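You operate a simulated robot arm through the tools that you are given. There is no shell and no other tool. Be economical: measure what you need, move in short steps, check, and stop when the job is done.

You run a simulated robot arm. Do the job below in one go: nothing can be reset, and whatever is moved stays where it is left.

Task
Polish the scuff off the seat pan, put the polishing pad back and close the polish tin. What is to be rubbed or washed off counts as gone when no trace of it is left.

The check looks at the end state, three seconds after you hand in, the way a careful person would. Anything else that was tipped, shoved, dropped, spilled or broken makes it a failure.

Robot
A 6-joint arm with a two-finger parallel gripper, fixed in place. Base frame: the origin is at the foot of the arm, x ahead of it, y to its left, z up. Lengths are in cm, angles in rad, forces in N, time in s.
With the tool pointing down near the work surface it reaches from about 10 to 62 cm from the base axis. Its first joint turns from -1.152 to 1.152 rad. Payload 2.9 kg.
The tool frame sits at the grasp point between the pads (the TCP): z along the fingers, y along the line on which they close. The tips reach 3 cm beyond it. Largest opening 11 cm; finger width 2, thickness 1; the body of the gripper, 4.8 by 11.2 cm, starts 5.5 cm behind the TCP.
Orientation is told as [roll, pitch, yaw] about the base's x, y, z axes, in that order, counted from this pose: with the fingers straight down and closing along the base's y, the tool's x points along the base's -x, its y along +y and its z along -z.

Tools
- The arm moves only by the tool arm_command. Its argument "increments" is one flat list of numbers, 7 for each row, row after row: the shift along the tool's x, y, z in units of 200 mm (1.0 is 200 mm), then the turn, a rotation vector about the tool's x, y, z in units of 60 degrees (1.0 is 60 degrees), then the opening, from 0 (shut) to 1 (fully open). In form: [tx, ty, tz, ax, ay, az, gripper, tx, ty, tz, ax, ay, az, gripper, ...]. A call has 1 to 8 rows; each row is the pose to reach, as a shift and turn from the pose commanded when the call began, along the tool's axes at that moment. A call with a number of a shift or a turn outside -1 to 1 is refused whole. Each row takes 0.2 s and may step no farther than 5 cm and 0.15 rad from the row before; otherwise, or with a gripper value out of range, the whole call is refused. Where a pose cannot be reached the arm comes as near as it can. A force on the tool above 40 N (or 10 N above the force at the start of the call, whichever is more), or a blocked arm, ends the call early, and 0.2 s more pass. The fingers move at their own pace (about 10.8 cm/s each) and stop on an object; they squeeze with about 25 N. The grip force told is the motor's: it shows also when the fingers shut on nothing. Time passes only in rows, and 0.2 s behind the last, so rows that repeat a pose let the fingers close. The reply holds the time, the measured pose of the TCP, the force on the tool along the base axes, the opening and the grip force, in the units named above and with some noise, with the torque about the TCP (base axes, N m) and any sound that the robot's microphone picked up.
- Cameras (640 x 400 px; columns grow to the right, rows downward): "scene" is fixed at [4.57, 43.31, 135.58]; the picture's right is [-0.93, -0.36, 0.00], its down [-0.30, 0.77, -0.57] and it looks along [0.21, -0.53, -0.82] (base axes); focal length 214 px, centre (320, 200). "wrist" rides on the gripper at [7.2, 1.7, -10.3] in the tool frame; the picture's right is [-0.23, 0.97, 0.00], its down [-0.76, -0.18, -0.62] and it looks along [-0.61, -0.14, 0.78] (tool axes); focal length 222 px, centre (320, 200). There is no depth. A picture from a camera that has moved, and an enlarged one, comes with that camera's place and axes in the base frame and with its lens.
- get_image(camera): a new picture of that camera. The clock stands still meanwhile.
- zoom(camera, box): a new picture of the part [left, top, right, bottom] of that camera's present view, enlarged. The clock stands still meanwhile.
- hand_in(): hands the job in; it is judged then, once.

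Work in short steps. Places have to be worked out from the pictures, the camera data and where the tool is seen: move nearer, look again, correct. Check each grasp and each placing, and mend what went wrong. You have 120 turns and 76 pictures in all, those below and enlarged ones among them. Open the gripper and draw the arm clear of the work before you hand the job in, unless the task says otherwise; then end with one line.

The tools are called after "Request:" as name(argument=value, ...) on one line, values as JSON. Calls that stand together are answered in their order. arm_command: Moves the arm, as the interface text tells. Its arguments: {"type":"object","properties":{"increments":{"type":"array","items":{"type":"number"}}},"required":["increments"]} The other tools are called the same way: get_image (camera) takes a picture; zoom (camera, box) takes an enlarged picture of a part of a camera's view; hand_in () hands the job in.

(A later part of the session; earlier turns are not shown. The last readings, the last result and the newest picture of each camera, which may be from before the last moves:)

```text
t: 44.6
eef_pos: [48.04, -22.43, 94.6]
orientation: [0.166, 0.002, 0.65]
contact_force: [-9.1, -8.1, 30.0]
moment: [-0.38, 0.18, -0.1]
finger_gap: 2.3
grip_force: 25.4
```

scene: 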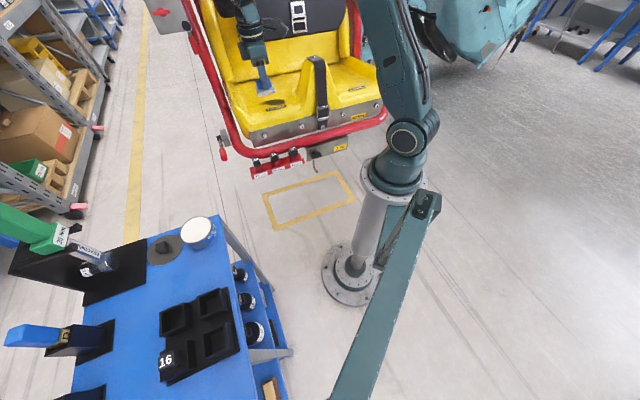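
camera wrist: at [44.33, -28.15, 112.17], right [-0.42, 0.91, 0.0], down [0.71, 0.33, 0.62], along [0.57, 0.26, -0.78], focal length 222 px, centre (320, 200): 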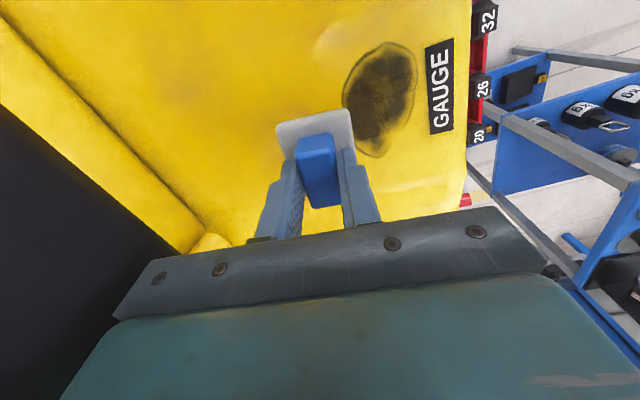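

Firm contact throughout. I lift to inspect.

Request:
arm_command(increments=[0, 0, -0.1, 0, 0, 0, 0, 0.1, 0.0, -0.25, 0, 0, 0, 0, 0.25, 0.0, -0.4, 0, 0, 0, 0])

Request:
zoom(camera="scene", box=[240, 60, 320, 110])

Request:
get_image(camera="wrist")

```text
t: 45.4
eef_pos: [45.06, -26.34, 102.02]
orientation: [0.17, -0.001, 0.658]
contact_force: [0.5, 0.0, -1.4]
moment: [-0.01, -0.02, -0.04]
finger_gap: 2.34
grip_force: 25.3
```

```text
8.00 times, centred on (280, 85) of scene
camera zoom: at [4.57, 43.31, 135.58], right [-0.93, -0.36, 0.0], down [-0.3, 0.77, -0.57], along [0.21, -0.53, -0.82], focal length 1716 px, centre (640, 1120)
```

zoom: 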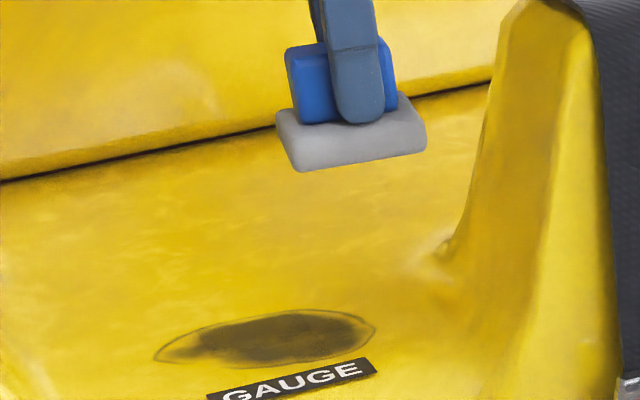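

```text
39 pictures are left
camera wrist: at [39.35, -30.83, 112.51], right [-0.41, 0.9, 0.16], down [0.78, 0.24, 0.58], along [0.48, 0.36, -0.8], focal length 222 px, centre (320, 200)
```

wrist: 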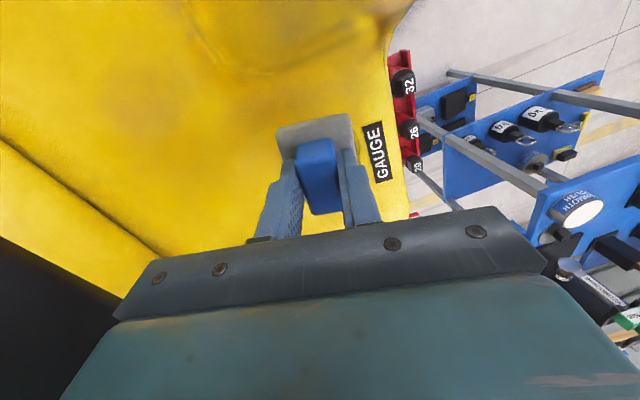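

Dry rubbing hardly helps, so the pad needs polish from the tin (centre ≈(40.9,31.8), surface ≈z 89). I lift, untilt and swing to the tin.

Request:
arm_command(increments=[-0.09, 0.135, -0.1, 0.04, 0, 0, 0, -0.18, 0.27, -0.2, 0.08, 0, 0, 0, -0.27, 0.405, -0.28, 0.12, 0, 0, 0, -0.367, 0.543, -0.363, 0.163, 0, 0, 0])

Request:
arm_command(increments=[-0.115, 0.179, 0, 0, 0, 0, 0, -0.23, 0.358, 0, 0, 0, 0, 0, -0.345, 0.538, 0, 0, 0, 0, 0, -0.46, 0.717, 0, 0, 0, 0, 0])

Request:
arm_command(increments=[-0.115, 0.179, 0, 0, 0, -0.04, 0, -0.23, 0.358, 0, 0, 0, -0.08, 0, -0.345, 0.538, 0, 0, 0, -0.12, 0, -0.46, 0.717, 0, 0, 0, -0.136, 0])

```text
t: 46.4
eef_pos: [45.04, -14.24, 111.21]
orientation: [-0.002, 0.001, 0.654]
contact_force: [-0.5, -0.2, -0.8]
moment: [0.02, 0.0, 0.01]
finger_gap: 2.34
grip_force: 24.5
```

```text
t: 47.4
eef_pos: [43.4, 2.6, 111.27]
orientation: [-0.003, 0.002, 0.655]
contact_force: [0.2, 0.5, -0.7]
moment: [0.0, 0.02, 0.01]
finger_gap: 2.35
grip_force: 25.2
```

```text
t: 48.4
eef_pos: [42.3, 19.7, 111.23]
orientation: [-0.002, 0.003, 0.8]
contact_force: [0.3, 0.6, 0.3]
moment: [-0.01, 0.04, -0.03]
finger_gap: 2.34
grip_force: 25.0
```

Next, hover above the tin at z≈100.

Request:
arm_command(increments=[-0.1, 0.12, 0.12, 0, 0, 0, 0, -0.2, 0.24, 0.25, 0, 0, 0, 0, -0.3, 0.36, 0.4, 0, 0, 0, 0, -0.383, 0.47, 0.55, 0, 0, 0, 0])

Request:
get_image(camera="wrist")

Request:
zoom(camera="scene", box=[120, 190, 280, 290])

```text
t: 49.4
eef_pos: [40.6, 31.79, 99.96]
orientation: [-0.002, 0.004, 0.799]
contact_force: [0.1, 0.1, -0.9]
moment: [-0.03, 0.02, 0.0]
finger_gap: 2.33
grip_force: 25.0
```

```text
38 pictures are left
camera wrist: at [34.43, 27.67, 110.28], right [-0.54, 0.84, 0.0], down [0.66, 0.42, 0.62], along [0.53, 0.33, -0.78], focal length 222 px, centre (320, 200)
```

wrist: 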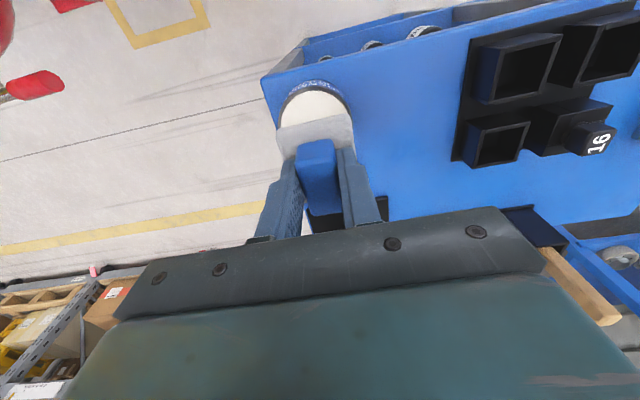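

```text
4.00 times, centred on (200, 240) of scene
camera zoom: at [4.57, 43.31, 135.57], right [-0.93, -0.36, 0.0], down [-0.3, 0.77, -0.57], along [0.21, -0.53, -0.82], focal length 858 px, centre (800, 40)
```

zoom: 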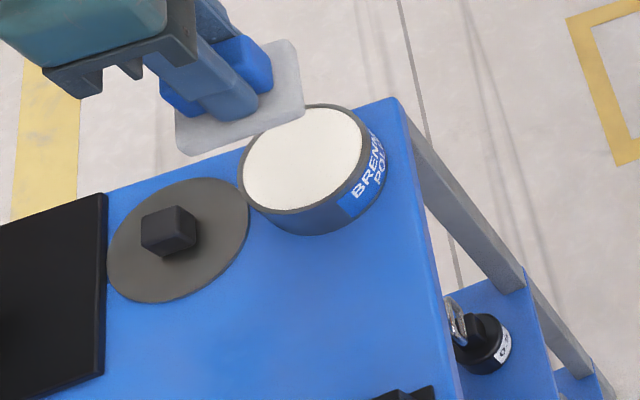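

Tin centre refines to ≈(41.4,31.7). I tilt the pad so one long edge dips into the polish inside the rim, and lower to z≈96.

Request:
arm_command(increments=[-0.008, -0.01, 0.0, -0.1, 0, 0, 0, -0.016, -0.02, 0.05, -0.2, 0, 0, 0, -0.024, -0.032, 0.12, -0.286, 0, 0, 0, -0.024, -0.032, 0.2, -0.286, 0, 0, 0])

Request:
zoom(camera="scene", box=[140, 190, 260, 265])

Request:
zoom(camera="wrist", box=[240, 60, 400, 220])

```text
t: 50.4
eef_pos: [41.62, 31.61, 96.11]
orientation: [0.297, 0.002, 0.799]
contact_force: [-0.7, 0.1, -0.8]
moment: [0.02, -0.01, 0.02]
finger_gap: 2.33
grip_force: 24.9
```

```text
5.33 times, centred on (200, 228) of scene
camera zoom: at [4.57, 43.31, 135.58], right [-0.93, -0.36, 0.0], down [-0.3, 0.77, -0.57], along [0.21, -0.53, -0.82], focal length 1144 px, centre (960, 53)
```

zoom: 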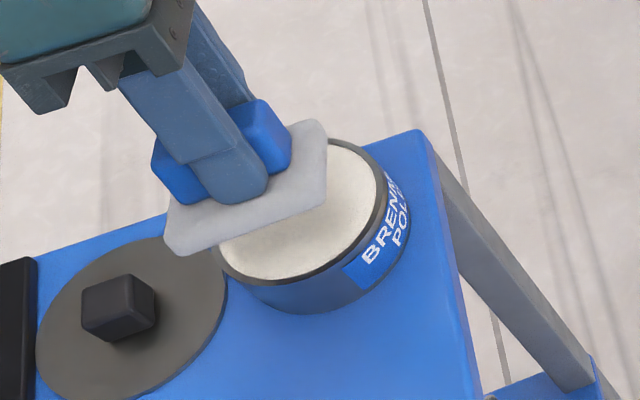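

```text
2.50 times, centred on (320, 140) of wrist
camera zoom: at [37.5, 25.28, 106.4], right [-0.51, 0.81, 0.29], down [0.78, 0.3, 0.54], along [0.35, 0.5, -0.79], focal length 555 px, centre (320, 350)
```

zoom: 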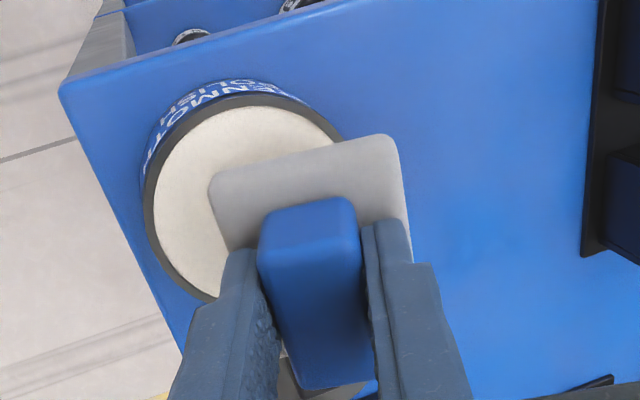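

Projections agree: the low edge will land near the tin centre. I descend vertically in small steps until light contact.

Request:
arm_command(increments=[0, -0.006, 0.02, 0, 0, 0, 0, 0, -0.012, 0.038, 0, 0, 0, 0, 0, -0.016, 0.052, 0, 0, 0, 0])

Request:
arm_command(increments=[0, -0.0022, 0.007, 0, 0, 0, 0, 0, -0.0044, 0.0143, 0, 0, 0, 0])

Request:
arm_command(increments=[0, -0.0022, 0.007, 0, 0, 0, 0, 0, -0.0044, 0.0143, 0, 0, 0, 0])

```text
t: 51.2
eef_pos: [41.26, 31.55, 95.06]
orientation: [0.297, 0.002, 0.798]
contact_force: [-0.1, -0.6, -1.5]
moment: [-0.02, -0.02, -0.03]
finger_gap: 2.34
grip_force: 24.9
```

```text
t: 51.8
eef_pos: [41.37, 31.55, 94.74]
orientation: [0.297, 0.003, 0.797]
contact_force: [0.7, 0.4, -0.6]
moment: [-0.01, 0.01, -0.01]
finger_gap: 2.34
grip_force: 24.8
```

```text
t: 52.4
eef_pos: [41.46, 31.47, 94.38]
orientation: [0.296, 0.003, 0.8]
contact_force: [0.6, 0.2, -0.4]
moment: [0.01, 0.0, 0.01]
finger_gap: 2.32
grip_force: 25.3
```

No contact yet; I keep lowering with a check.

Request:
arm_command(increments=[0, -0.0022, 0.007, 0, 0, 0, 0, 0, -0.0044, 0.0143, 0, 0, 0, 0])

Request:
zoom(camera="scene", box=[160, 200, 240, 250])

```text
t: 53.0
eef_pos: [41.3, 31.41, 93.92]
orientation: [0.297, 0.002, 0.8]
contact_force: [-0.8, 0.4, -1.4]
moment: [-0.01, 0.04, 0.01]
finger_gap: 2.34
grip_force: 25.3
```

```text
8.00 times, centred on (200, 225) of scene
camera zoom: at [4.57, 43.31, 135.58], right [-0.93, -0.36, 0.0], down [-0.3, 0.77, -0.57], along [0.21, -0.53, -0.82], focal length 1716 px, centre (1280, 0)
```

zoom: 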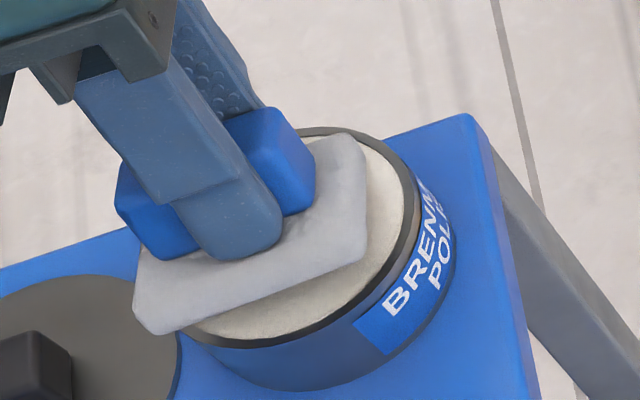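

The pad overhangs the outer rim; I shift it ~1.1 cm inward while still clear, then continue down.

Request:
arm_command(increments=[0.03, 0.008, 0, 0, 0, 0, 0, 0.055, 0.015, 0.0, 0, 0, 0, 0])

Request:
arm_command(increments=[0, -0.0022, 0.007, 0, 0, 0, 0, 0, -0.0044, 0.0143, 0, 0, 0, 0])

Request:
zoom(camera="scene", box=[160, 200, 240, 250])

```text
t: 53.6
eef_pos: [40.49, 30.94, 94.21]
orientation: [0.297, 0.0, 0.801]
contact_force: [-0.7, 1.0, -1.2]
moment: [0.01, -0.02, 0.0]
finger_gap: 2.36
grip_force: 25.3
```

```text
t: 54.2
eef_pos: [40.37, 30.91, 93.91]
orientation: [0.297, 0.003, 0.8]
contact_force: [-0.2, -0.5, -0.7]
moment: [0.0, 0.01, 0.04]
finger_gap: 2.36
grip_force: 25.3
```

```text
8.00 times, centred on (200, 225) of scene
camera zoom: at [4.57, 43.31, 135.58], right [-0.93, -0.36, 0.0], down [-0.3, 0.77, -0.57], along [0.21, -0.53, -0.82], focal length 1716 px, centre (1280, 0)
```

zoom: 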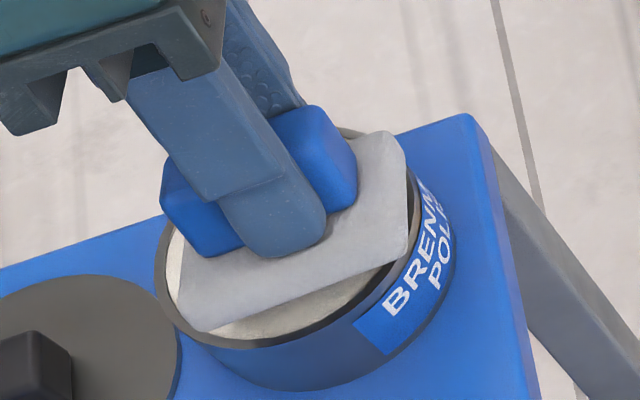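

Pad is centred over the tin. Continue lowering gently.

Request:
arm_command(increments=[0, -0.0022, 0.007, 0, 0, 0, 0, 0, -0.0044, 0.0143, 0, 0, 0, 0])

Request:
arm_command(increments=[0, -0.0022, 0.007, 0, 0, 0, 0, 0, -0.0044, 0.0143, 0, 0, 0, 0])

```text
t: 54.8
eef_pos: [40.44, 30.86, 93.51]
orientation: [0.296, 0.001, 0.796]
contact_force: [0.2, -0.3, -0.6]
moment: [-0.02, -0.02, 0.03]
finger_gap: 2.31
grip_force: 25.0
```

```text
t: 55.4
eef_pos: [40.5, 30.94, 93.37]
orientation: [0.298, 0.0, 0.799]
contact_force: [-0.3, -1.3, 6.7]
moment: [0.06, -0.23, -0.06]
finger_gap: 2.33
grip_force: 24.7
```

Contact is at the outer corner, likely the rim. I lift 1.2 cm, tilt so only the inner back corner dips, and shift slightly outward.

Request:
arm_command(increments=[0, 0.009, -0.03, 0, 0, 0, 0, 0, 0.0177, -0.057, 0, 0, 0, 0, -0.01, 0.0177, -0.057, 0, -0.1, 0, 0, -0.0225, 0.0177, -0.057, 0, -0.191, 0, 0])

Request:
zoom(camera="scene", box=[160, 200, 240, 250])

Request:
zoom(camera="wrist", box=[240, 60, 400, 220])

```text
t: 56.4
eef_pos: [40.87, 31.37, 94.45]
orientation: [0.302, -0.19, 0.741]
contact_force: [-0.1, 0.5, -0.4]
moment: [-0.03, -0.02, 0.02]
finger_gap: 2.32
grip_force: 24.8
```

```text
8.00 times, centred on (200, 225) of scene
camera zoom: at [4.57, 43.31, 135.58], right [-0.93, -0.36, 0.0], down [-0.3, 0.77, -0.57], along [0.21, -0.53, -0.82], focal length 1716 px, centre (1280, 0)
```

zoom: 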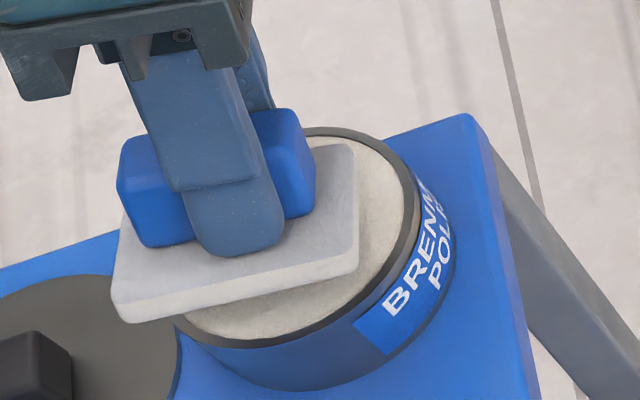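

```text
2.50 times, centred on (320, 140) of wrist
camera zoom: at [35.05, 23.94, 103.19], right [-0.5, 0.8, 0.33], down [0.72, 0.17, 0.68], along [0.48, 0.57, -0.66], focal length 555 px, centre (320, 350)
```

zoom: 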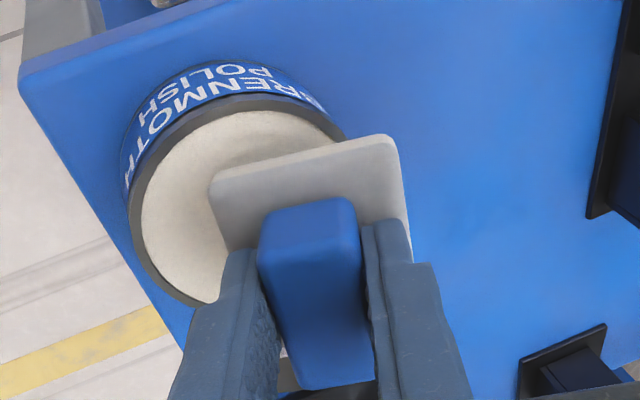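

The low corner is over the open polish. I lower vertically in small steps.

Request:
arm_command(increments=[0.0028, -0.0044, 0.0141, 0, 0, 0, 0, 0.0057, -0.0088, 0.0281, 0, 0, 0, 0])

Request:
arm_command(increments=[0.0014, -0.0022, 0.007, 0, 0, 0, 0, 0.0028, -0.0044, 0.0141, 0, 0, 0, 0])

Request:
arm_command(increments=[0.0014, -0.0022, 0.007, 0, 0, 0, 0, 0.0028, -0.0044, 0.0141, 0, 0, 0, 0])

```text
t: 57.0
eef_pos: [40.84, 31.28, 93.77]
orientation: [0.302, -0.189, 0.74]
contact_force: [-0.9, 0.6, 0.4]
moment: [-0.01, -0.03, -0.04]
finger_gap: 2.33
grip_force: 25.3
```

```text
t: 57.6
eef_pos: [40.8, 31.25, 93.65]
orientation: [0.303, -0.191, 0.74]
contact_force: [-0.5, -2.2, 7.0]
moment: [-0.27, 0.08, 0.01]
finger_gap: 2.33
grip_force: 25.6
```

```text
t: 58.2
eef_pos: [40.82, 31.3, 93.52]
orientation: [0.303, -0.197, 0.743]
contact_force: [-3.0, -1.2, 30.4]
moment: [-0.69, 0.34, -0.07]
finger_gap: 2.37
grip_force: 25.4
```

The corner is pressing on the polish (contact about 2.6 cm from the tin centre). I lift and look for signs of polish on the pad and in the tin.

Request:
arm_command(increments=[-0.01, 0.015, -0.047, 0, 0, 0, 0, -0.028, 0.044, -0.141, 0, 0, 0, 0, -0.057, 0.088, -0.281, 0, 0, 0, 0])

Request:
zoom(camera="scene", box=[160, 200, 240, 250])

Request:
get_image(camera="wrist")

```text
t: 59.0
eef_pos: [40.78, 31.26, 99.2]
orientation: [0.302, -0.187, 0.739]
contact_force: [0.2, 0.0, -1.5]
moment: [-0.02, 0.0, 0.01]
finger_gap: 2.35
grip_force: 24.8
```

```text
8.00 times, centred on (200, 225) of scene
camera zoom: at [4.57, 43.31, 135.58], right [-0.93, -0.36, 0.0], down [-0.3, 0.77, -0.57], along [0.21, -0.53, -0.82], focal length 1716 px, centre (1280, 0)
```

zoom: 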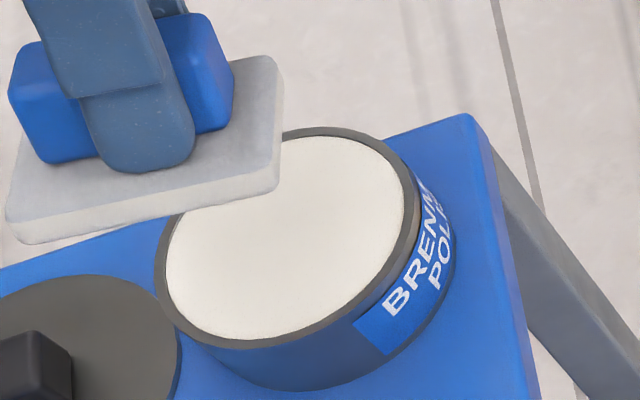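

```text
29 pictures are left
camera wrist: at [35.08, 23.97, 107.97], right [-0.5, 0.8, 0.33], down [0.72, 0.17, 0.67], along [0.48, 0.57, -0.66], focal length 222 px, centre (320, 200)
```

wrist: 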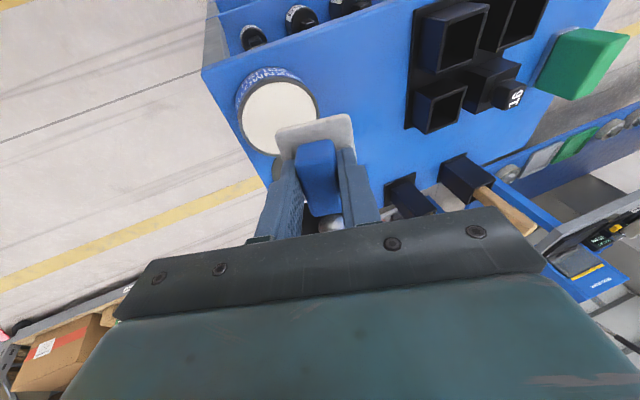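

No mark visible, but it touched; I test it on the seat. I untilt, lift, and swing back to a hover over the scuff.

Request:
arm_command(increments=[-0.024, 0.037, -0.117, 0, 0.05, 0, 0, -0.047, 0.073, -0.234, 0, 0.1, 0, 0, -0.071, 0.11, -0.352, 0, 0.15, 0, 0, -0.0945, 0.146, -0.469, 0, 0.191, 0, 0])

Request:
arm_command(increments=[0.13, -0.155, -0.074, 0.071, 0, 0, 0, 0.26, -0.31, -0.148, 0.142, 0, 0, 0, 0.39, -0.465, -0.221, 0.213, 0, 0, 0, 0.52, -0.62, -0.295, 0.284, 0, 0, 0])

Request:
arm_command(increments=[0.146, -0.172, 0, 0, 0, 0.034, 0, 0.293, -0.344, 0, 0, 0, 0.068, 0, 0.44, -0.516, 0, 0, 0, 0.102, 0, 0.586, -0.688, 0, 0, 0, 0.137, 0])

```text
t: 60.0
eef_pos: [40.77, 31.3, 109.11]
orientation: [0.294, 0.004, 0.801]
contact_force: [0.2, 0.1, 0.3]
moment: [-0.05, -0.01, 0.01]
finger_gap: 2.3
grip_force: 25.1
```

```text
t: 61.0
eef_pos: [43.43, 14.41, 111.38]
orientation: [-0.001, 0.003, 0.8]
contact_force: [-0.3, -0.2, -0.9]
moment: [0.04, -0.02, 0.0]
finger_gap: 2.34
grip_force: 25.0
```

```text
t: 62.0
eef_pos: [44.91, -3.69, 111.36]
orientation: [-0.004, 0.001, 0.657]
contact_force: [0.9, -0.4, -0.5]
moment: [0.02, 0.0, -0.02]
finger_gap: 2.33
grip_force: 25.1
```

Next I go down to a hover over the scuff with the 0.172 tilt.

Request:
arm_command(increments=[0.09, -0.17, 0.05, -0.04, 0, 0, 0, 0.18, -0.34, 0.14, -0.08, 0, 0, 0, 0.27, -0.51, 0.26, -0.12, 0, 0, 0, 0.36, -0.68, 0.4, -0.164, 0, 0, 0, 0.443, -0.852, 0.55, -0.164, 0, 0, 0, 0.443, -0.852, 0.69, -0.164, 0, 0, 0])

Request:
arm_command(increments=[0, 0, 0.05, 0, 0, 0, 0, 0, 0, 0.09, 0, 0, 0, 0, 0, 0, 0.115, 0, 0, 0, 0, 0, 0, 0.125, 0, 0, 0, 0])

Request:
arm_command(increments=[0, 0, 0.006, 0, 0, 0, 0, 0, 0, 0.012, 0, 0, 0, 0])

```text
t: 63.4
eef_pos: [48.21, -22.7, 97.47]
orientation: [0.17, 0.003, 0.656]
contact_force: [-0.4, 0.3, -0.4]
moment: [-0.04, -0.02, 0.01]
finger_gap: 2.3
grip_force: 25.2
```

```text
t: 64.4
eef_pos: [47.99, -22.24, 95.13]
orientation: [0.171, 0.003, 0.656]
contact_force: [-1.0, 0.2, 0.0]
moment: [-0.01, 0.04, 0.0]
finger_gap: 2.32
grip_force: 25.1
```

```text
t: 65.0
eef_pos: [48.0, -22.16, 94.82]
orientation: [0.17, 0.003, 0.657]
contact_force: [0.5, 0.4, -0.6]
moment: [-0.02, 0.04, 0.02]
finger_gap: 2.34
grip_force: 25.2
```

Close to contact; two further small steps.

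Request:
arm_command(increments=[0, 0, 0.005, 0, 0, 0, 0, 0, 0, 0.01, 0, 0, 0, 0])

Request:
arm_command(increments=[0, 0, 0.003, 0, 0, 0, 0, 0, 0, 0.006, 0, 0, 0, 0])

```text
t: 65.6
eef_pos: [48.13, -22.27, 94.63]
orientation: [0.171, 0.002, 0.656]
contact_force: [-0.9, -0.3, 4.7]
moment: [0.2, -0.01, 0.04]
finger_gap: 2.36
grip_force: 25.3
```

```text
t: 66.2
eef_pos: [47.98, -22.3, 94.66]
orientation: [0.167, 0.0, 0.654]
contact_force: [-0.3, -3.2, 16.2]
moment: [0.46, -0.23, -0.05]
finger_gap: 2.34
grip_force: 24.8
```

Contact with 16 N. I rub along the scuff, then lift for a look.

Request:
arm_command(increments=[0.08, 0, 0.0, 0, 0, 0, 0, 0.15, 0, 0.0, 0, 0, 0, 0, 0.05, 0, 0.0, 0, 0, 0, 0, -0.05, 0, 0.0, 0, 0, 0, 0, -0.15, 0, 0.0, 0, 0, 0, 0, -0.05, 0, 0.0, 0, 0, 0, 0, 0.05, 0, 0.0, 0, 0, 0, 0, 0, 0, 0.0, 0, 0, 0, 0])

Request:
arm_command(increments=[0.08, -0.02, 0.0, 0, 0, 0, 0, 0.15, -0.03, 0.0, 0, 0, 0, 0, 0.05, -0.03, 0.0, 0, 0, 0, 0, -0.05, -0.03, 0.0, 0, 0, 0, 0, -0.15, -0.03, 0.0, 0, 0, 0, 0, -0.05, -0.03, 0.0, 0, 0, 0, 0, 0.05, -0.03, 0.0, 0, 0, 0, 0, 0, 0, 0.0, 0, 0, 0, 0])

Request:
arm_command(increments=[0, 0, -0.1, 0, 0, 0, 0, 0.1, 0.0, -0.25, 0, 0, 0, 0, 0.15, 0.0, -0.3, 0, 0, 0, 0])

Request:
zoom(camera="scene", box=[240, 60, 320, 110])

```text
t: 68.0
eef_pos: [47.71, -22.43, 94.69]
orientation: [0.17, 0.005, 0.651]
contact_force: [-7.1, -10.0, 28.1]
moment: [-0.04, 0.23, 0.0]
finger_gap: 2.34
grip_force: 25.1
```

```text
t: 69.8
eef_pos: [47.88, -22.28, 94.58]
orientation: [0.17, 0.001, 0.652]
contact_force: [0.4, -10.9, 19.0]
moment: [-0.25, 0.15, 0.03]
finger_gap: 2.29
grip_force: 24.1
```

```text
t: 70.6
eef_pos: [46.21, -24.9, 100.5]
orientation: [0.172, 0.003, 0.657]
contact_force: [0.3, 0.8, -0.8]
moment: [0.0, 0.0, -0.01]
finger_gap: 2.31
grip_force: 24.7
```

```text
8.00 times, centred on (280, 85) of scene
camera zoom: at [4.57, 43.31, 135.58], right [-0.93, -0.36, 0.0], down [-0.3, 0.77, -0.57], along [0.21, -0.53, -0.82], focal length 1716 px, centre (640, 1120)
```

zoom: 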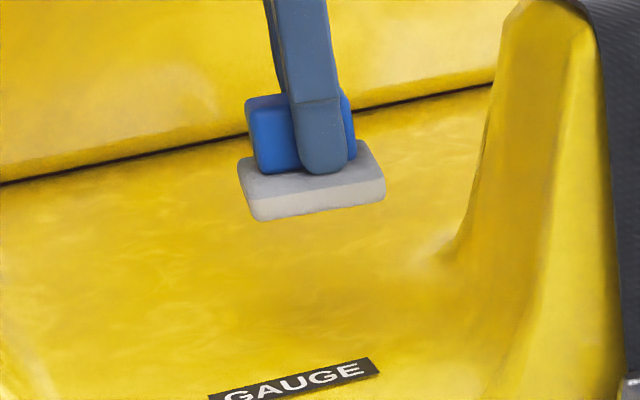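

The scuff has vanished. I check closer for leftover traces in both views.

Request:
zoom(camera="scene", box=[252, 90, 300, 120])

Request:
get_image(camera="wrist")

```text
13.33 times, centred on (276, 105) of scene
camera zoom: at [4.57, 43.31, 135.58], right [-0.93, -0.36, 0.0], down [-0.3, 0.77, -0.57], along [0.21, -0.53, -0.82], focal length 2860 px, centre (907, 1467)
```

zoom: 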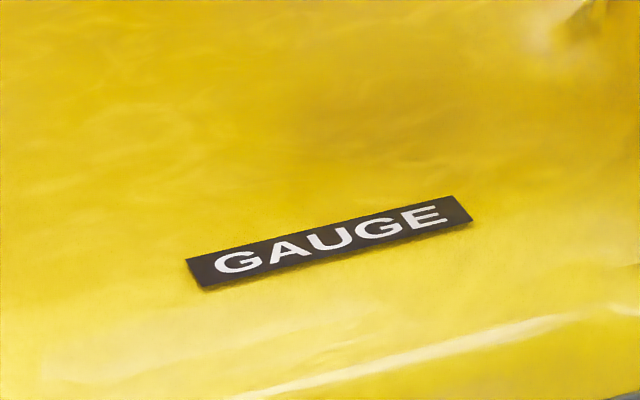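

```text
26 pictures are left
camera wrist: at [40.64, -29.34, 110.85], right [-0.4, 0.9, 0.17], down [0.78, 0.24, 0.58], along [0.48, 0.36, -0.8], focal length 222 px, centre (320, 200)
```

wrist: 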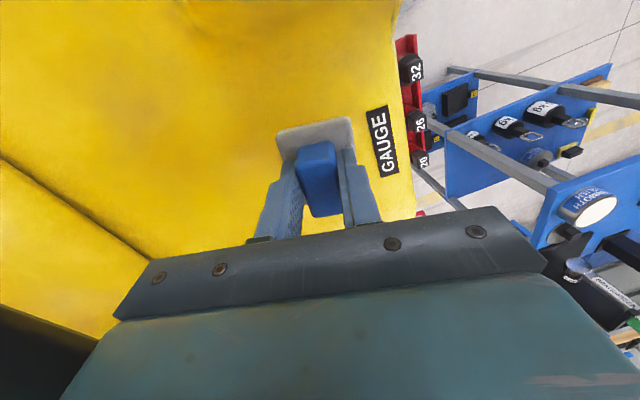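

It looks clean; for safety I do one more covering pass, a little wider, returning along the same path.

Request:
arm_command(increments=[-0.05, 0.0, 0.05, 0, 0, 0, 0, -0.15, 0.0, 0.2, 0, 0, 0, 0, -0.15, 0.0, 0.285, 0, 0, 0, 0, -0.15, 0.0, 0.3, 0, 0, 0, 0])

Request:
arm_command(increments=[0.09, -0.01, 0.0, 0, 0, 0, 0, 0.18, -0.02, 0.0, 0, 0, 0, 0, 0.06, -0.03, 0.0, 0, 0, 0, 0, -0.06, -0.03, 0.0, 0, 0, 0, 0, -0.18, -0.02, 0.0, 0, 0, 0, 0, -0.06, 0.01, 0.0, 0, 0, 0, 0, 0.06, 0.02, 0.0, 0, 0, 0, 0, 0.16, 0.02, 0.0, 0, 0, 0, 0])

Request:
arm_command(increments=[-0.08, 0.0, 0.0, 0, 0, 0, 0, -0.18, 0.0, 0.0, 0, 0, 0, 0, -0.32, 0.0, 0.0, 0, 0, 0, 0, -0.16, -0.01, 0.0, 0, 0, 0, 0])

```text
t: 71.6
eef_pos: [47.94, -22.16, 94.63]
orientation: [0.17, 0.003, 0.657]
contact_force: [-0.7, 0.1, 4.1]
moment: [0.08, 0.16, -0.01]
finger_gap: 2.34
grip_force: 25.1
```

```text
t: 73.4
eef_pos: [45.34, -23.84, 94.85]
orientation: [0.165, -0.002, 0.657]
contact_force: [12.7, 5.8, 28.6]
moment: [0.39, 0.12, -0.19]
finger_gap: 2.33
grip_force: 24.5
```

```text
t: 74.4
eef_pos: [48.02, -21.95, 94.76]
orientation: [0.168, 0.0, 0.66]
contact_force: [8.6, 3.2, 15.5]
moment: [0.18, -0.01, -0.05]
finger_gap: 2.33
grip_force: 25.2
```

Pass done. I lift, untilt and swing away.

Request:
arm_command(increments=[0, 0, -0.1, 0, 0, 0, 0, 0, 0.05, -0.25, 0, 0, 0, 0, -0.1, 0.2, -0.4, 0.04, 0, 0, 0, -0.19, 0.38, -0.5, 0.08, 0, 0, 0, -0.28, 0.57, -0.58, 0.12, 0, 0, 0, -0.36, 0.75, -0.63, 0.164, 0, 0, 0, -0.43, 0.927, -0.652, 0.164, 0, 0, 0])

Request:
zoom(camera="scene", box=[240, 70, 320, 120])

```text
t: 76.0
eef_pos: [45.0, -4.33, 110.72]
orientation: [-0.002, 0.001, 0.655]
contact_force: [-0.6, 0.1, -1.3]
moment: [0.01, 0.01, 0.0]
finger_gap: 2.34
grip_force: 24.5
```

```text
8.00 times, centred on (280, 95) of scene
camera zoom: at [4.57, 43.31, 135.57], right [-0.93, -0.36, 0.0], down [-0.3, 0.77, -0.57], along [0.21, -0.53, -0.82], focal length 1716 px, centre (640, 1040)
```

zoom: 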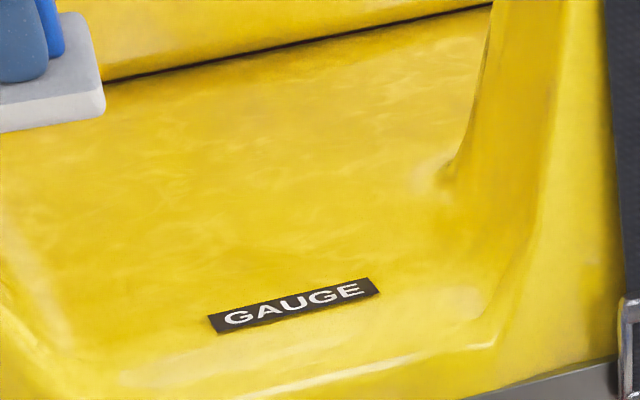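

The seat is clean. I carry the pad back above its original place (36.7,40.3), yaw 0.804.

Request:
arm_command(increments=[-0.117, 0.194, 0, 0, 0, -0.03, 0, -0.234, 0.388, 0, 0, 0, -0.06, 0, -0.352, 0.582, 0, 0, 0, -0.09, 0, -0.469, 0.776, 0, 0, 0, -0.12, 0, -0.586, 0.97, 0, 0, 0, -0.142, 0])

Request:
arm_command(increments=[-0.118, 0.196, 0.03, 0, 0, 0, 0, -0.236, 0.391, 0.07, 0, 0, 0, 0, -0.354, 0.587, 0.11, 0, 0, 0, 0, -0.472, 0.782, 0.15, 0, 0, 0, 0, -0.59, 0.978, 0.185, 0, 0, 0, 0])

```text
t: 77.2
eef_pos: [42.24, 18.6, 110.54]
orientation: [0.0, 0.002, 0.805]
contact_force: [0.3, 0.7, 0.5]
moment: [-0.01, -0.02, -0.01]
finger_gap: 2.36
grip_force: 24.8
```

```text
t: 78.4
eef_pos: [36.23, 40.62, 106.71]
orientation: [-0.001, 0.0, 0.802]
contact_force: [0.6, -0.4, -0.6]
moment: [-0.01, 0.02, 0.01]
finger_gap: 2.33
grip_force: 25.0
```

I correct the position and lower to z≈91.5.

Request:
arm_command(increments=[-0.005, -0.027, 0.2, 0, 0, 0, 0, -0.005, -0.027, 0.4, 0, 0, 0, 0, -0.005, -0.027, 0.6, 0, 0, 0, 0, -0.005, -0.027, 0.7, 0, 0, 0, 0, -0.005, -0.027, 0.76, 0, 0, 0, 0])

Request:
zoom(camera="scene", box=[120, 200, 280, 300])

```text
t: 79.6
eef_pos: [36.9, 40.18, 91.59]
orientation: [0.001, 0.001, 0.805]
contact_force: [-0.2, 0.3, 0.2]
moment: [0.05, 0.0, 0.0]
finger_gap: 2.33
grip_force: 25.2
```

```text
4.00 times, centred on (200, 250) of scene
camera zoom: at [4.57, 43.31, 135.58], right [-0.93, -0.36, 0.0], down [-0.3, 0.77, -0.57], along [0.21, -0.53, -0.82], focal length 858 px, centre (800, 0)
```

zoom: 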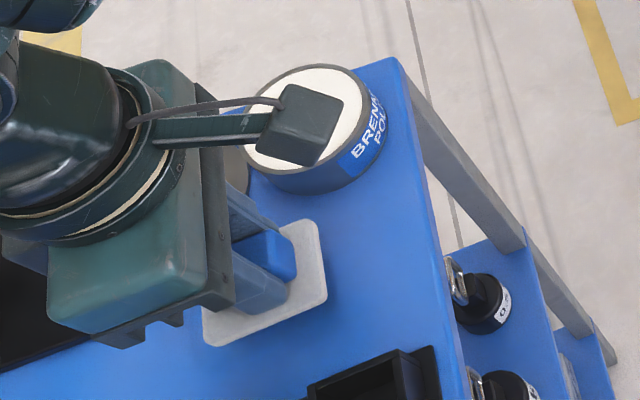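

The pad sits ~0.6 cm too far out compared with the start; I shift it and lower to contact.

Request:
arm_command(increments=[0.027, 0.01, 0.03, 0, 0, 0, 0, 0.027, 0.01, 0.06, 0, 0, 0, 0, 0.027, 0.01, 0.08, 0, 0, 0, 0])

Request:
arm_command(increments=[0, 0, 0.006, 0, 0, 0, 0, 0, 0, 0.012, 0, 0, 0, 0])

```text
t: 80.4
eef_pos: [36.33, 39.9, 90.08]
orientation: [0.001, 0.003, 0.805]
contact_force: [-0.5, -0.2, -0.3]
moment: [-0.01, 0.0, -0.01]
finger_gap: 2.32
grip_force: 24.8
```

```text
t: 81.0
eef_pos: [36.29, 39.98, 89.81]
orientation: [0.001, 0.004, 0.805]
contact_force: [-0.3, 0.0, -0.2]
moment: [0.0, -0.03, 0.0]
finger_gap: 2.34
grip_force: 25.1
```

Request:
arm_command(increments=[0, 0, 0.006, 0, 0, 0, 0, 0, 0, 0.012, 0, 0, 0, 0])

Request:
arm_command(increments=[0, 0, 0.005, 0, 0, 0, 0, 0, 0, 0.01, 0, 0, 0, 0])

```text
t: 81.6
eef_pos: [36.37, 40.05, 89.51]
orientation: [-0.001, 0.003, 0.804]
contact_force: [0.6, 0.1, -0.6]
moment: [-0.03, 0.0, 0.0]
finger_gap: 2.32
grip_force: 25.1
```

```text
t: 82.2
eef_pos: [36.24, 40.02, 89.43]
orientation: [0.0, 0.001, 0.803]
contact_force: [-3.7, -5.2, 13.0]
moment: [0.19, -0.09, -0.02]
finger_gap: 2.33
grip_force: 25.2
```

The pad is down on the cart. I open and raise the gripper straight up.

Request:
arm_command(increments=[0, 0, -0.004, 0, 0, 0, 0.4, 0, 0, -0.004, 0, 0, 0, 0.4, 0, 0, -0.06, 0, 0, 0, 0.4, 0, 0, -0.2, 0, 0, 0, 0.4, 0, 0, -0.4, 0, 0, 0, 0.4, 0, 0, -0.6, 0, 0, 0, 0.4])

Request:
get_image(camera="wrist")

Request:
zoom(camera="scene", box=[120, 200, 280, 300])

```text
t: 83.6
eef_pos: [36.38, 39.8, 101.51]
orientation: [0.0, 0.002, 0.806]
contact_force: [0.3, -0.6, 1.0]
moment: [0.0, -0.01, -0.02]
finger_gap: 4.38
grip_force: 0.0
```

```text
23 pictures are left
camera wrist: at [30.16, 35.7, 111.74], right [-0.54, 0.84, 0.0], down [0.66, 0.43, 0.62], along [0.52, 0.34, -0.78], focal length 222 px, centre (320, 200)
```

wrist: 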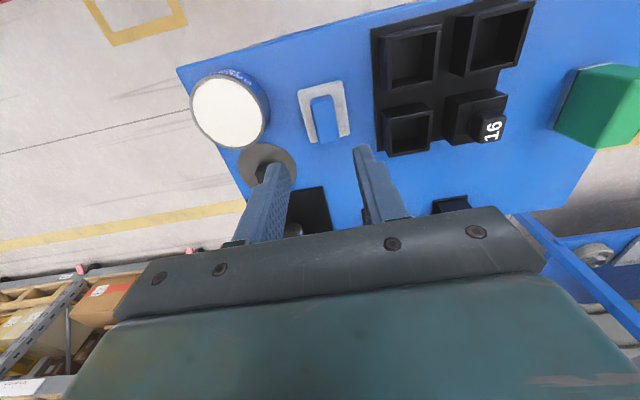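

```text
4.00 times, centred on (200, 250) of scene
camera zoom: at [4.57, 43.31, 135.58], right [-0.93, -0.36, 0.0], down [-0.3, 0.77, -0.57], along [0.21, -0.53, -0.82], focal length 858 px, centre (800, 0)
```

zoom: 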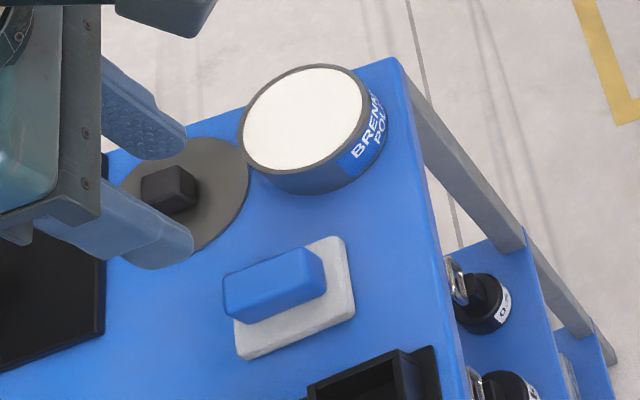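

Pad is back exactly at its original spot, tin untouched. Next the lid: I move above its knob (≈47.4,38.2).

Request:
arm_command(increments=[-0.107, -0.153, 0.0, 0, 0, 0, 0.5, -0.214, -0.306, 0.0, 0, 0, 0, 0.5, -0.32, -0.46, 0.05, 0, 0, 0, 0.5])

Request:
zoom(camera="wrist", box=[220, 60, 420, 185])

Request:
get_image(camera="scene")

```text
t: 84.4
eef_pos: [47.55, 38.04, 100.36]
orientation: [0.001, 0.002, 0.805]
contact_force: [-0.5, 0.5, -0.5]
moment: [0.01, 0.0, -0.04]
finger_gap: 5.52
grip_force: 0.0
```

```text
3.20 times, centred on (320, 122) of wrist
camera zoom: at [41.27, 33.92, 110.62], right [-0.54, 0.84, 0.0], down [0.66, 0.43, 0.62], along [0.52, 0.34, -0.78], focal length 711 px, centre (320, 448)
```

zoom: 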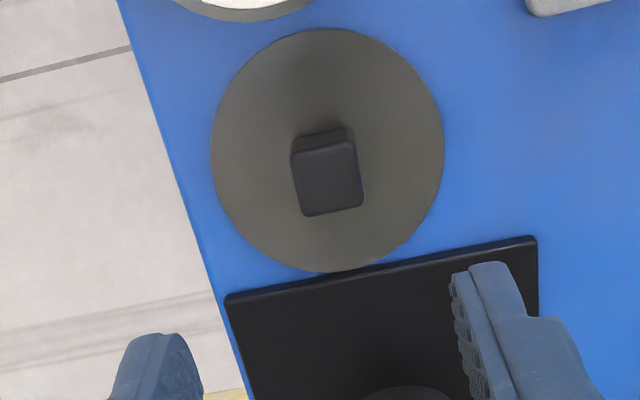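

```text
20 pictures are left
```

scene: 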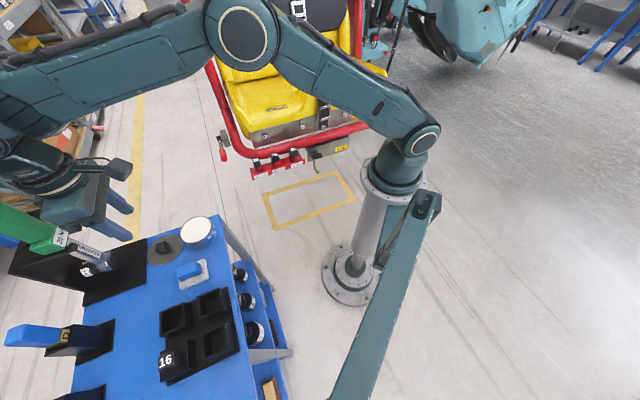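

The knob is ~2×2 cm at ≈(47.6,38.35), top ≈87.5, yaw ~0.775; a wrench stands ~9.6 cm beyond it, so I go down carefully, to z≈94 first, and look.

Request:
arm_command(increments=[-0.013, 0.008, 0.08, 0, 0, 0.03, 0.4, -0.013, 0.008, 0.16, 0, 0, 0.03, 0.4, -0.013, 0.008, 0.24, 0, 0, 0.03, 0.4, -0.013, 0.008, 0.32, 0, 0, 0.03, 0.4])

Request:
zoom(camera="scene", box=[0, 130, 240, 280])

Request:
get_image(camera="wrist")

```text
t: 85.4
eef_pos: [47.41, 38.42, 94.03]
orientation: [0.0, 0.002, 0.773]
contact_force: [0.3, 1.0, 0.7]
moment: [-0.02, 0.03, -0.02]
finger_gap: 4.41
grip_force: 0.0
```

```text
2.67 times, centred on (120, 205) of scene
camera zoom: at [4.57, 43.31, 135.58], right [-0.93, -0.36, 0.0], down [-0.3, 0.77, -0.57], along [0.21, -0.53, -0.82], focal length 572 px, centre (853, 187)
```

zoom: 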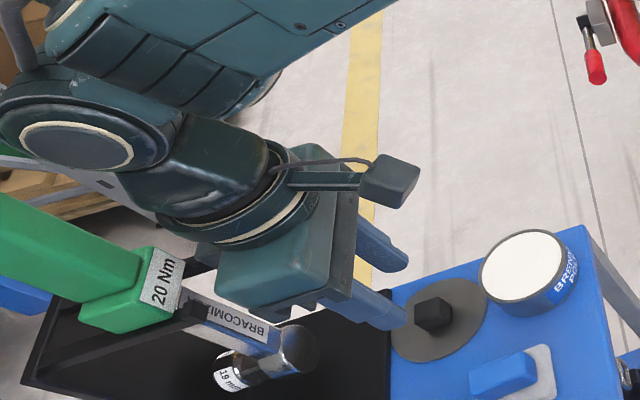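

```text
18 pictures are left
camera wrist: at [41.07, 34.5, 104.13], right [-0.52, 0.86, 0.0], down [0.67, 0.41, 0.62], along [0.53, 0.32, -0.78], focal length 222 px, centre (320, 200)
```

wrist: 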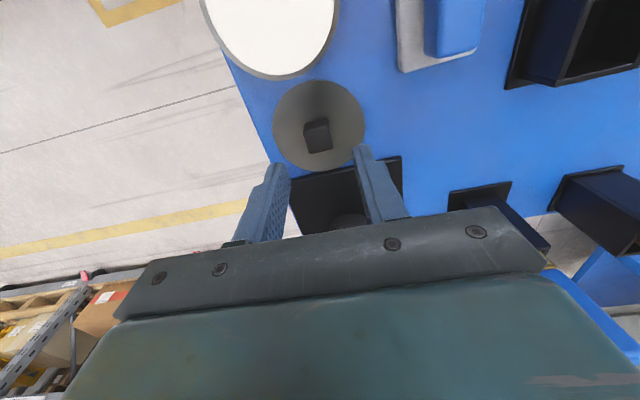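

The wrench stands clear of the gripper outline, and the knob is between the fingers. I lower to z≈89.5 with small final steps.

Request:
arm_command(increments=[0.01, -0.002, 0.08, 0, 0, 0, 0.4, 0.01, -0.002, 0.16, 0, 0, 0, 0.4, 0.01, -0.002, 0.21, 0, 0, 0, 0.4, 0.01, -0.002, 0.225, 0, 0, 0, 0.4])

Request:
zoom(camera="wrist", box=[220, 60, 420, 185])

Request:
zoom(camera="scene", box=[0, 130, 240, 280])

```text
t: 86.4
eef_pos: [47.49, 38.37, 89.34]
orientation: [-0.001, 0.001, 0.773]
contact_force: [-0.8, -0.1, -0.3]
moment: [0.0, -0.02, -0.01]
finger_gap: 4.4
grip_force: 0.1
```

```text
3.20 times, centred on (320, 122) of wrist
camera zoom: at [41.01, 34.35, 99.64], right [-0.52, 0.86, 0.0], down [0.67, 0.41, 0.62], along [0.53, 0.32, -0.78], focal length 711 px, centre (320, 448)
```

zoom: 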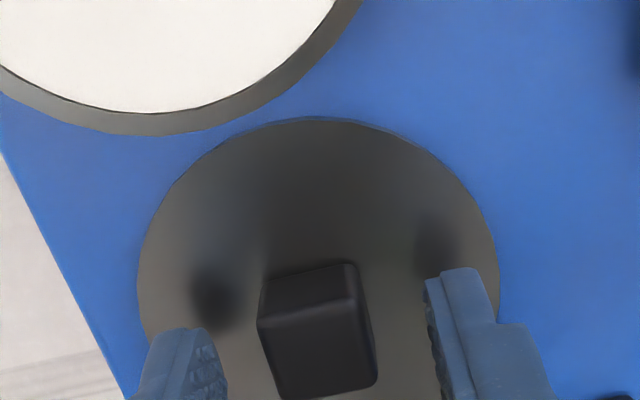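

```text
2.67 times, centred on (120, 205) of scene
camera zoom: at [4.57, 43.31, 135.58], right [-0.93, -0.36, 0.0], down [-0.3, 0.77, -0.57], along [0.21, -0.53, -0.82], focal length 572 px, centre (853, 187)
```

zoom: 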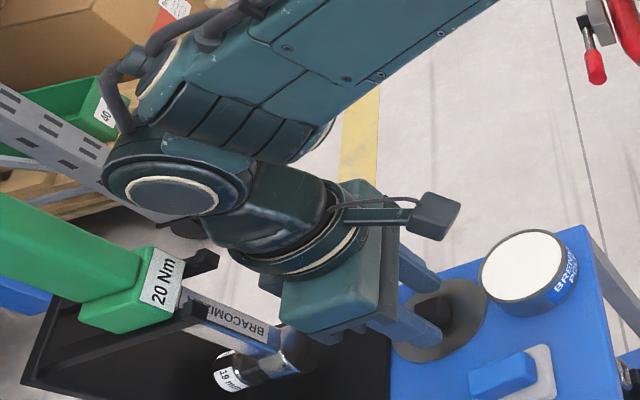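

Fingers straddle the knob. I lower 0.4 cm and close.

Request:
arm_command(increments=[0, 0, 0.01, 0, 0, 0, 0.4, 0, 0, 0.02, 0, 0, 0, 0.4, 0, 0, 0.02, 0, 0, 0, 0, 0, 0, 0.02, 0, 0, 0, 0, 0, 0, 0.02, 0, 0, 0, 0])

```text
t: 87.6
eef_pos: [47.33, 38.29, 88.97]
orientation: [0.0, 0.003, 0.773]
contact_force: [0.5, -0.2, -0.6]
moment: [0.0, -0.04, 0.0]
finger_gap: 2.08
grip_force: 25.1
```

Knob gripped (2.08). I lift 8 cm and carry the lid over the tin.

Request:
arm_command(increments=[0, 0, -0.1, 0, 0, 0, 0, 0, 0, -0.25, 0, 0, 0, 0, 0, 0, -0.4, 0, 0, 0, 0, 0.15, -0.011, -0.4, 0, 0, 0, 0, 0.3, -0.022, -0.4, 0, 0, 0, 0, 0.449, -0.034, -0.4, 0, 0, 0, 0])

Request:
zoom(camera="wrist", box=[200, 35, 440, 185])

Request:
zoom(camera="scene", box=[140, 190, 260, 265])

```text
t: 89.0
eef_pos: [41.58, 31.41, 97.05]
orientation: [-0.002, 0.004, 0.774]
contact_force: [0.6, 0.4, -0.5]
moment: [0.0, -0.01, 0.01]
finger_gap: 2.07
grip_force: 25.3
```

```text
2.67 times, centred on (320, 110) of wrist
camera zoom: at [35.17, 27.61, 107.34], right [-0.52, 0.86, 0.0], down [0.67, 0.41, 0.62], along [0.53, 0.32, -0.78], focal length 592 px, centre (320, 440)
```

zoom: 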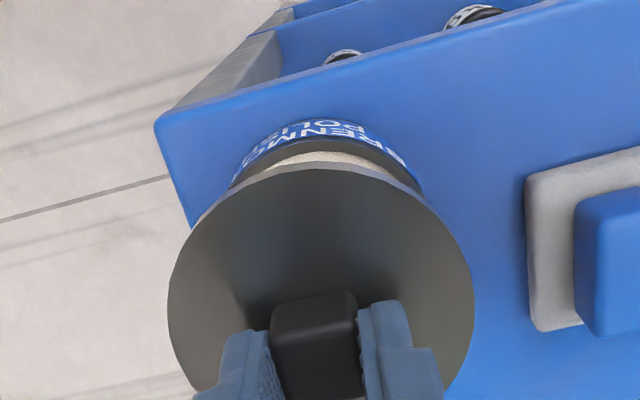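

```text
5.33 times, centred on (200, 228) of scene
camera zoom: at [4.57, 43.31, 135.58], right [-0.93, -0.36, 0.0], down [-0.3, 0.77, -0.57], along [0.21, -0.53, -0.82], focal length 1144 px, centre (960, 53)
```

zoom: 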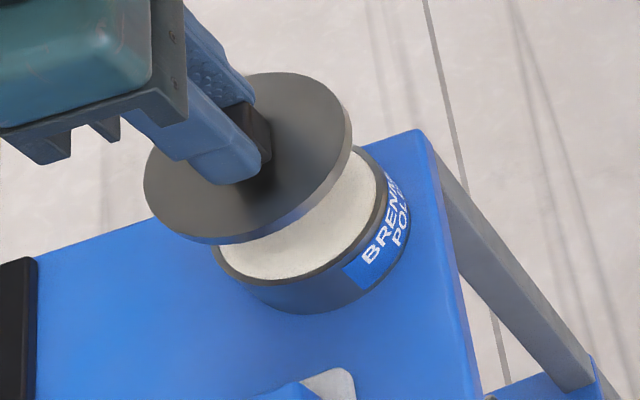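

The lid is centred on the grip; it should shift by about (+0.2,+0.33). I do so and lower to z≈93.6.

Request:
arm_command(increments=[-0.018, 0.005, 0.05, 0, 0, 0, 0, -0.018, 0.005, 0.12, 0, 0, 0, 0, -0.018, 0.005, 0.17, 0, 0, 0, 0])

Request:
zoom(camera="wrist", box=[200, 35, 440, 185])

Request:
zoom(camera="scene", box=[160, 200, 240, 250])

```text
t: 89.8
eef_pos: [41.73, 31.94, 93.56]
orientation: [0.002, 0.001, 0.775]
contact_force: [-0.2, -1.5, 0.0]
moment: [0.02, -0.01, -0.03]
finger_gap: 2.09
grip_force: 24.8
```

```text
2.67 times, centred on (320, 110) of wrist
camera zoom: at [35.33, 28.01, 103.79], right [-0.52, 0.86, 0.0], down [0.67, 0.41, 0.62], along [0.53, 0.32, -0.78], focal length 592 px, centre (320, 440)
```

zoom: 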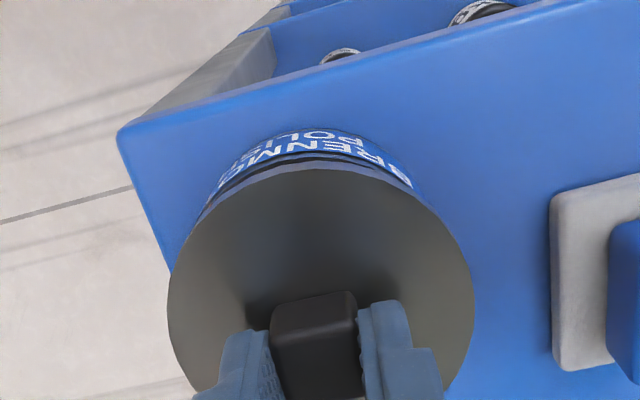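

```text
8.00 times, centred on (200, 225) of scene
camera zoom: at [4.57, 43.31, 135.58], right [-0.93, -0.36, 0.0], down [-0.3, 0.77, -0.57], along [0.21, -0.53, -0.82], focal length 1716 px, centre (1280, 0)
```

zoom: 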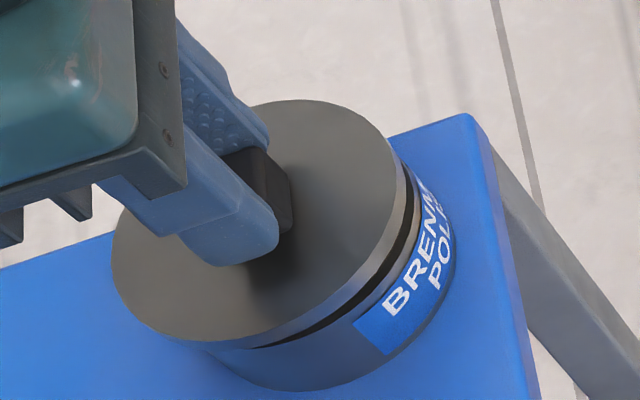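

Residual offset is only ~0.2 cm sideways. I correct it and lower in small steps.

Request:
arm_command(increments=[0.003, -0.0107, 0.01, 0, 0, 0, 0, 0.003, -0.0107, 0.025, 0, 0, 0, 0, 0.003, -0.0107, 0.035, 0, 0, 0, 0])

Request:
arm_command(increments=[0, 0, 0.006, 0, 0, 0, 0, 0, 0, 0.012, 0, 0, 0, 0])

```text
t: 90.6
eef_pos: [41.77, 31.58, 92.9]
orientation: [-0.001, 0.003, 0.773]
contact_force: [-0.6, 0.6, -1.1]
moment: [0.0, 0.02, -0.01]
finger_gap: 2.09
grip_force: 24.8
```

```text
t: 91.2
eef_pos: [41.88, 31.84, 92.7]
orientation: [-0.001, 0.004, 0.774]
contact_force: [-0.2, 1.2, -0.4]
moment: [-0.03, -0.03, 0.0]
finger_gap: 2.09
grip_force: 24.4
```

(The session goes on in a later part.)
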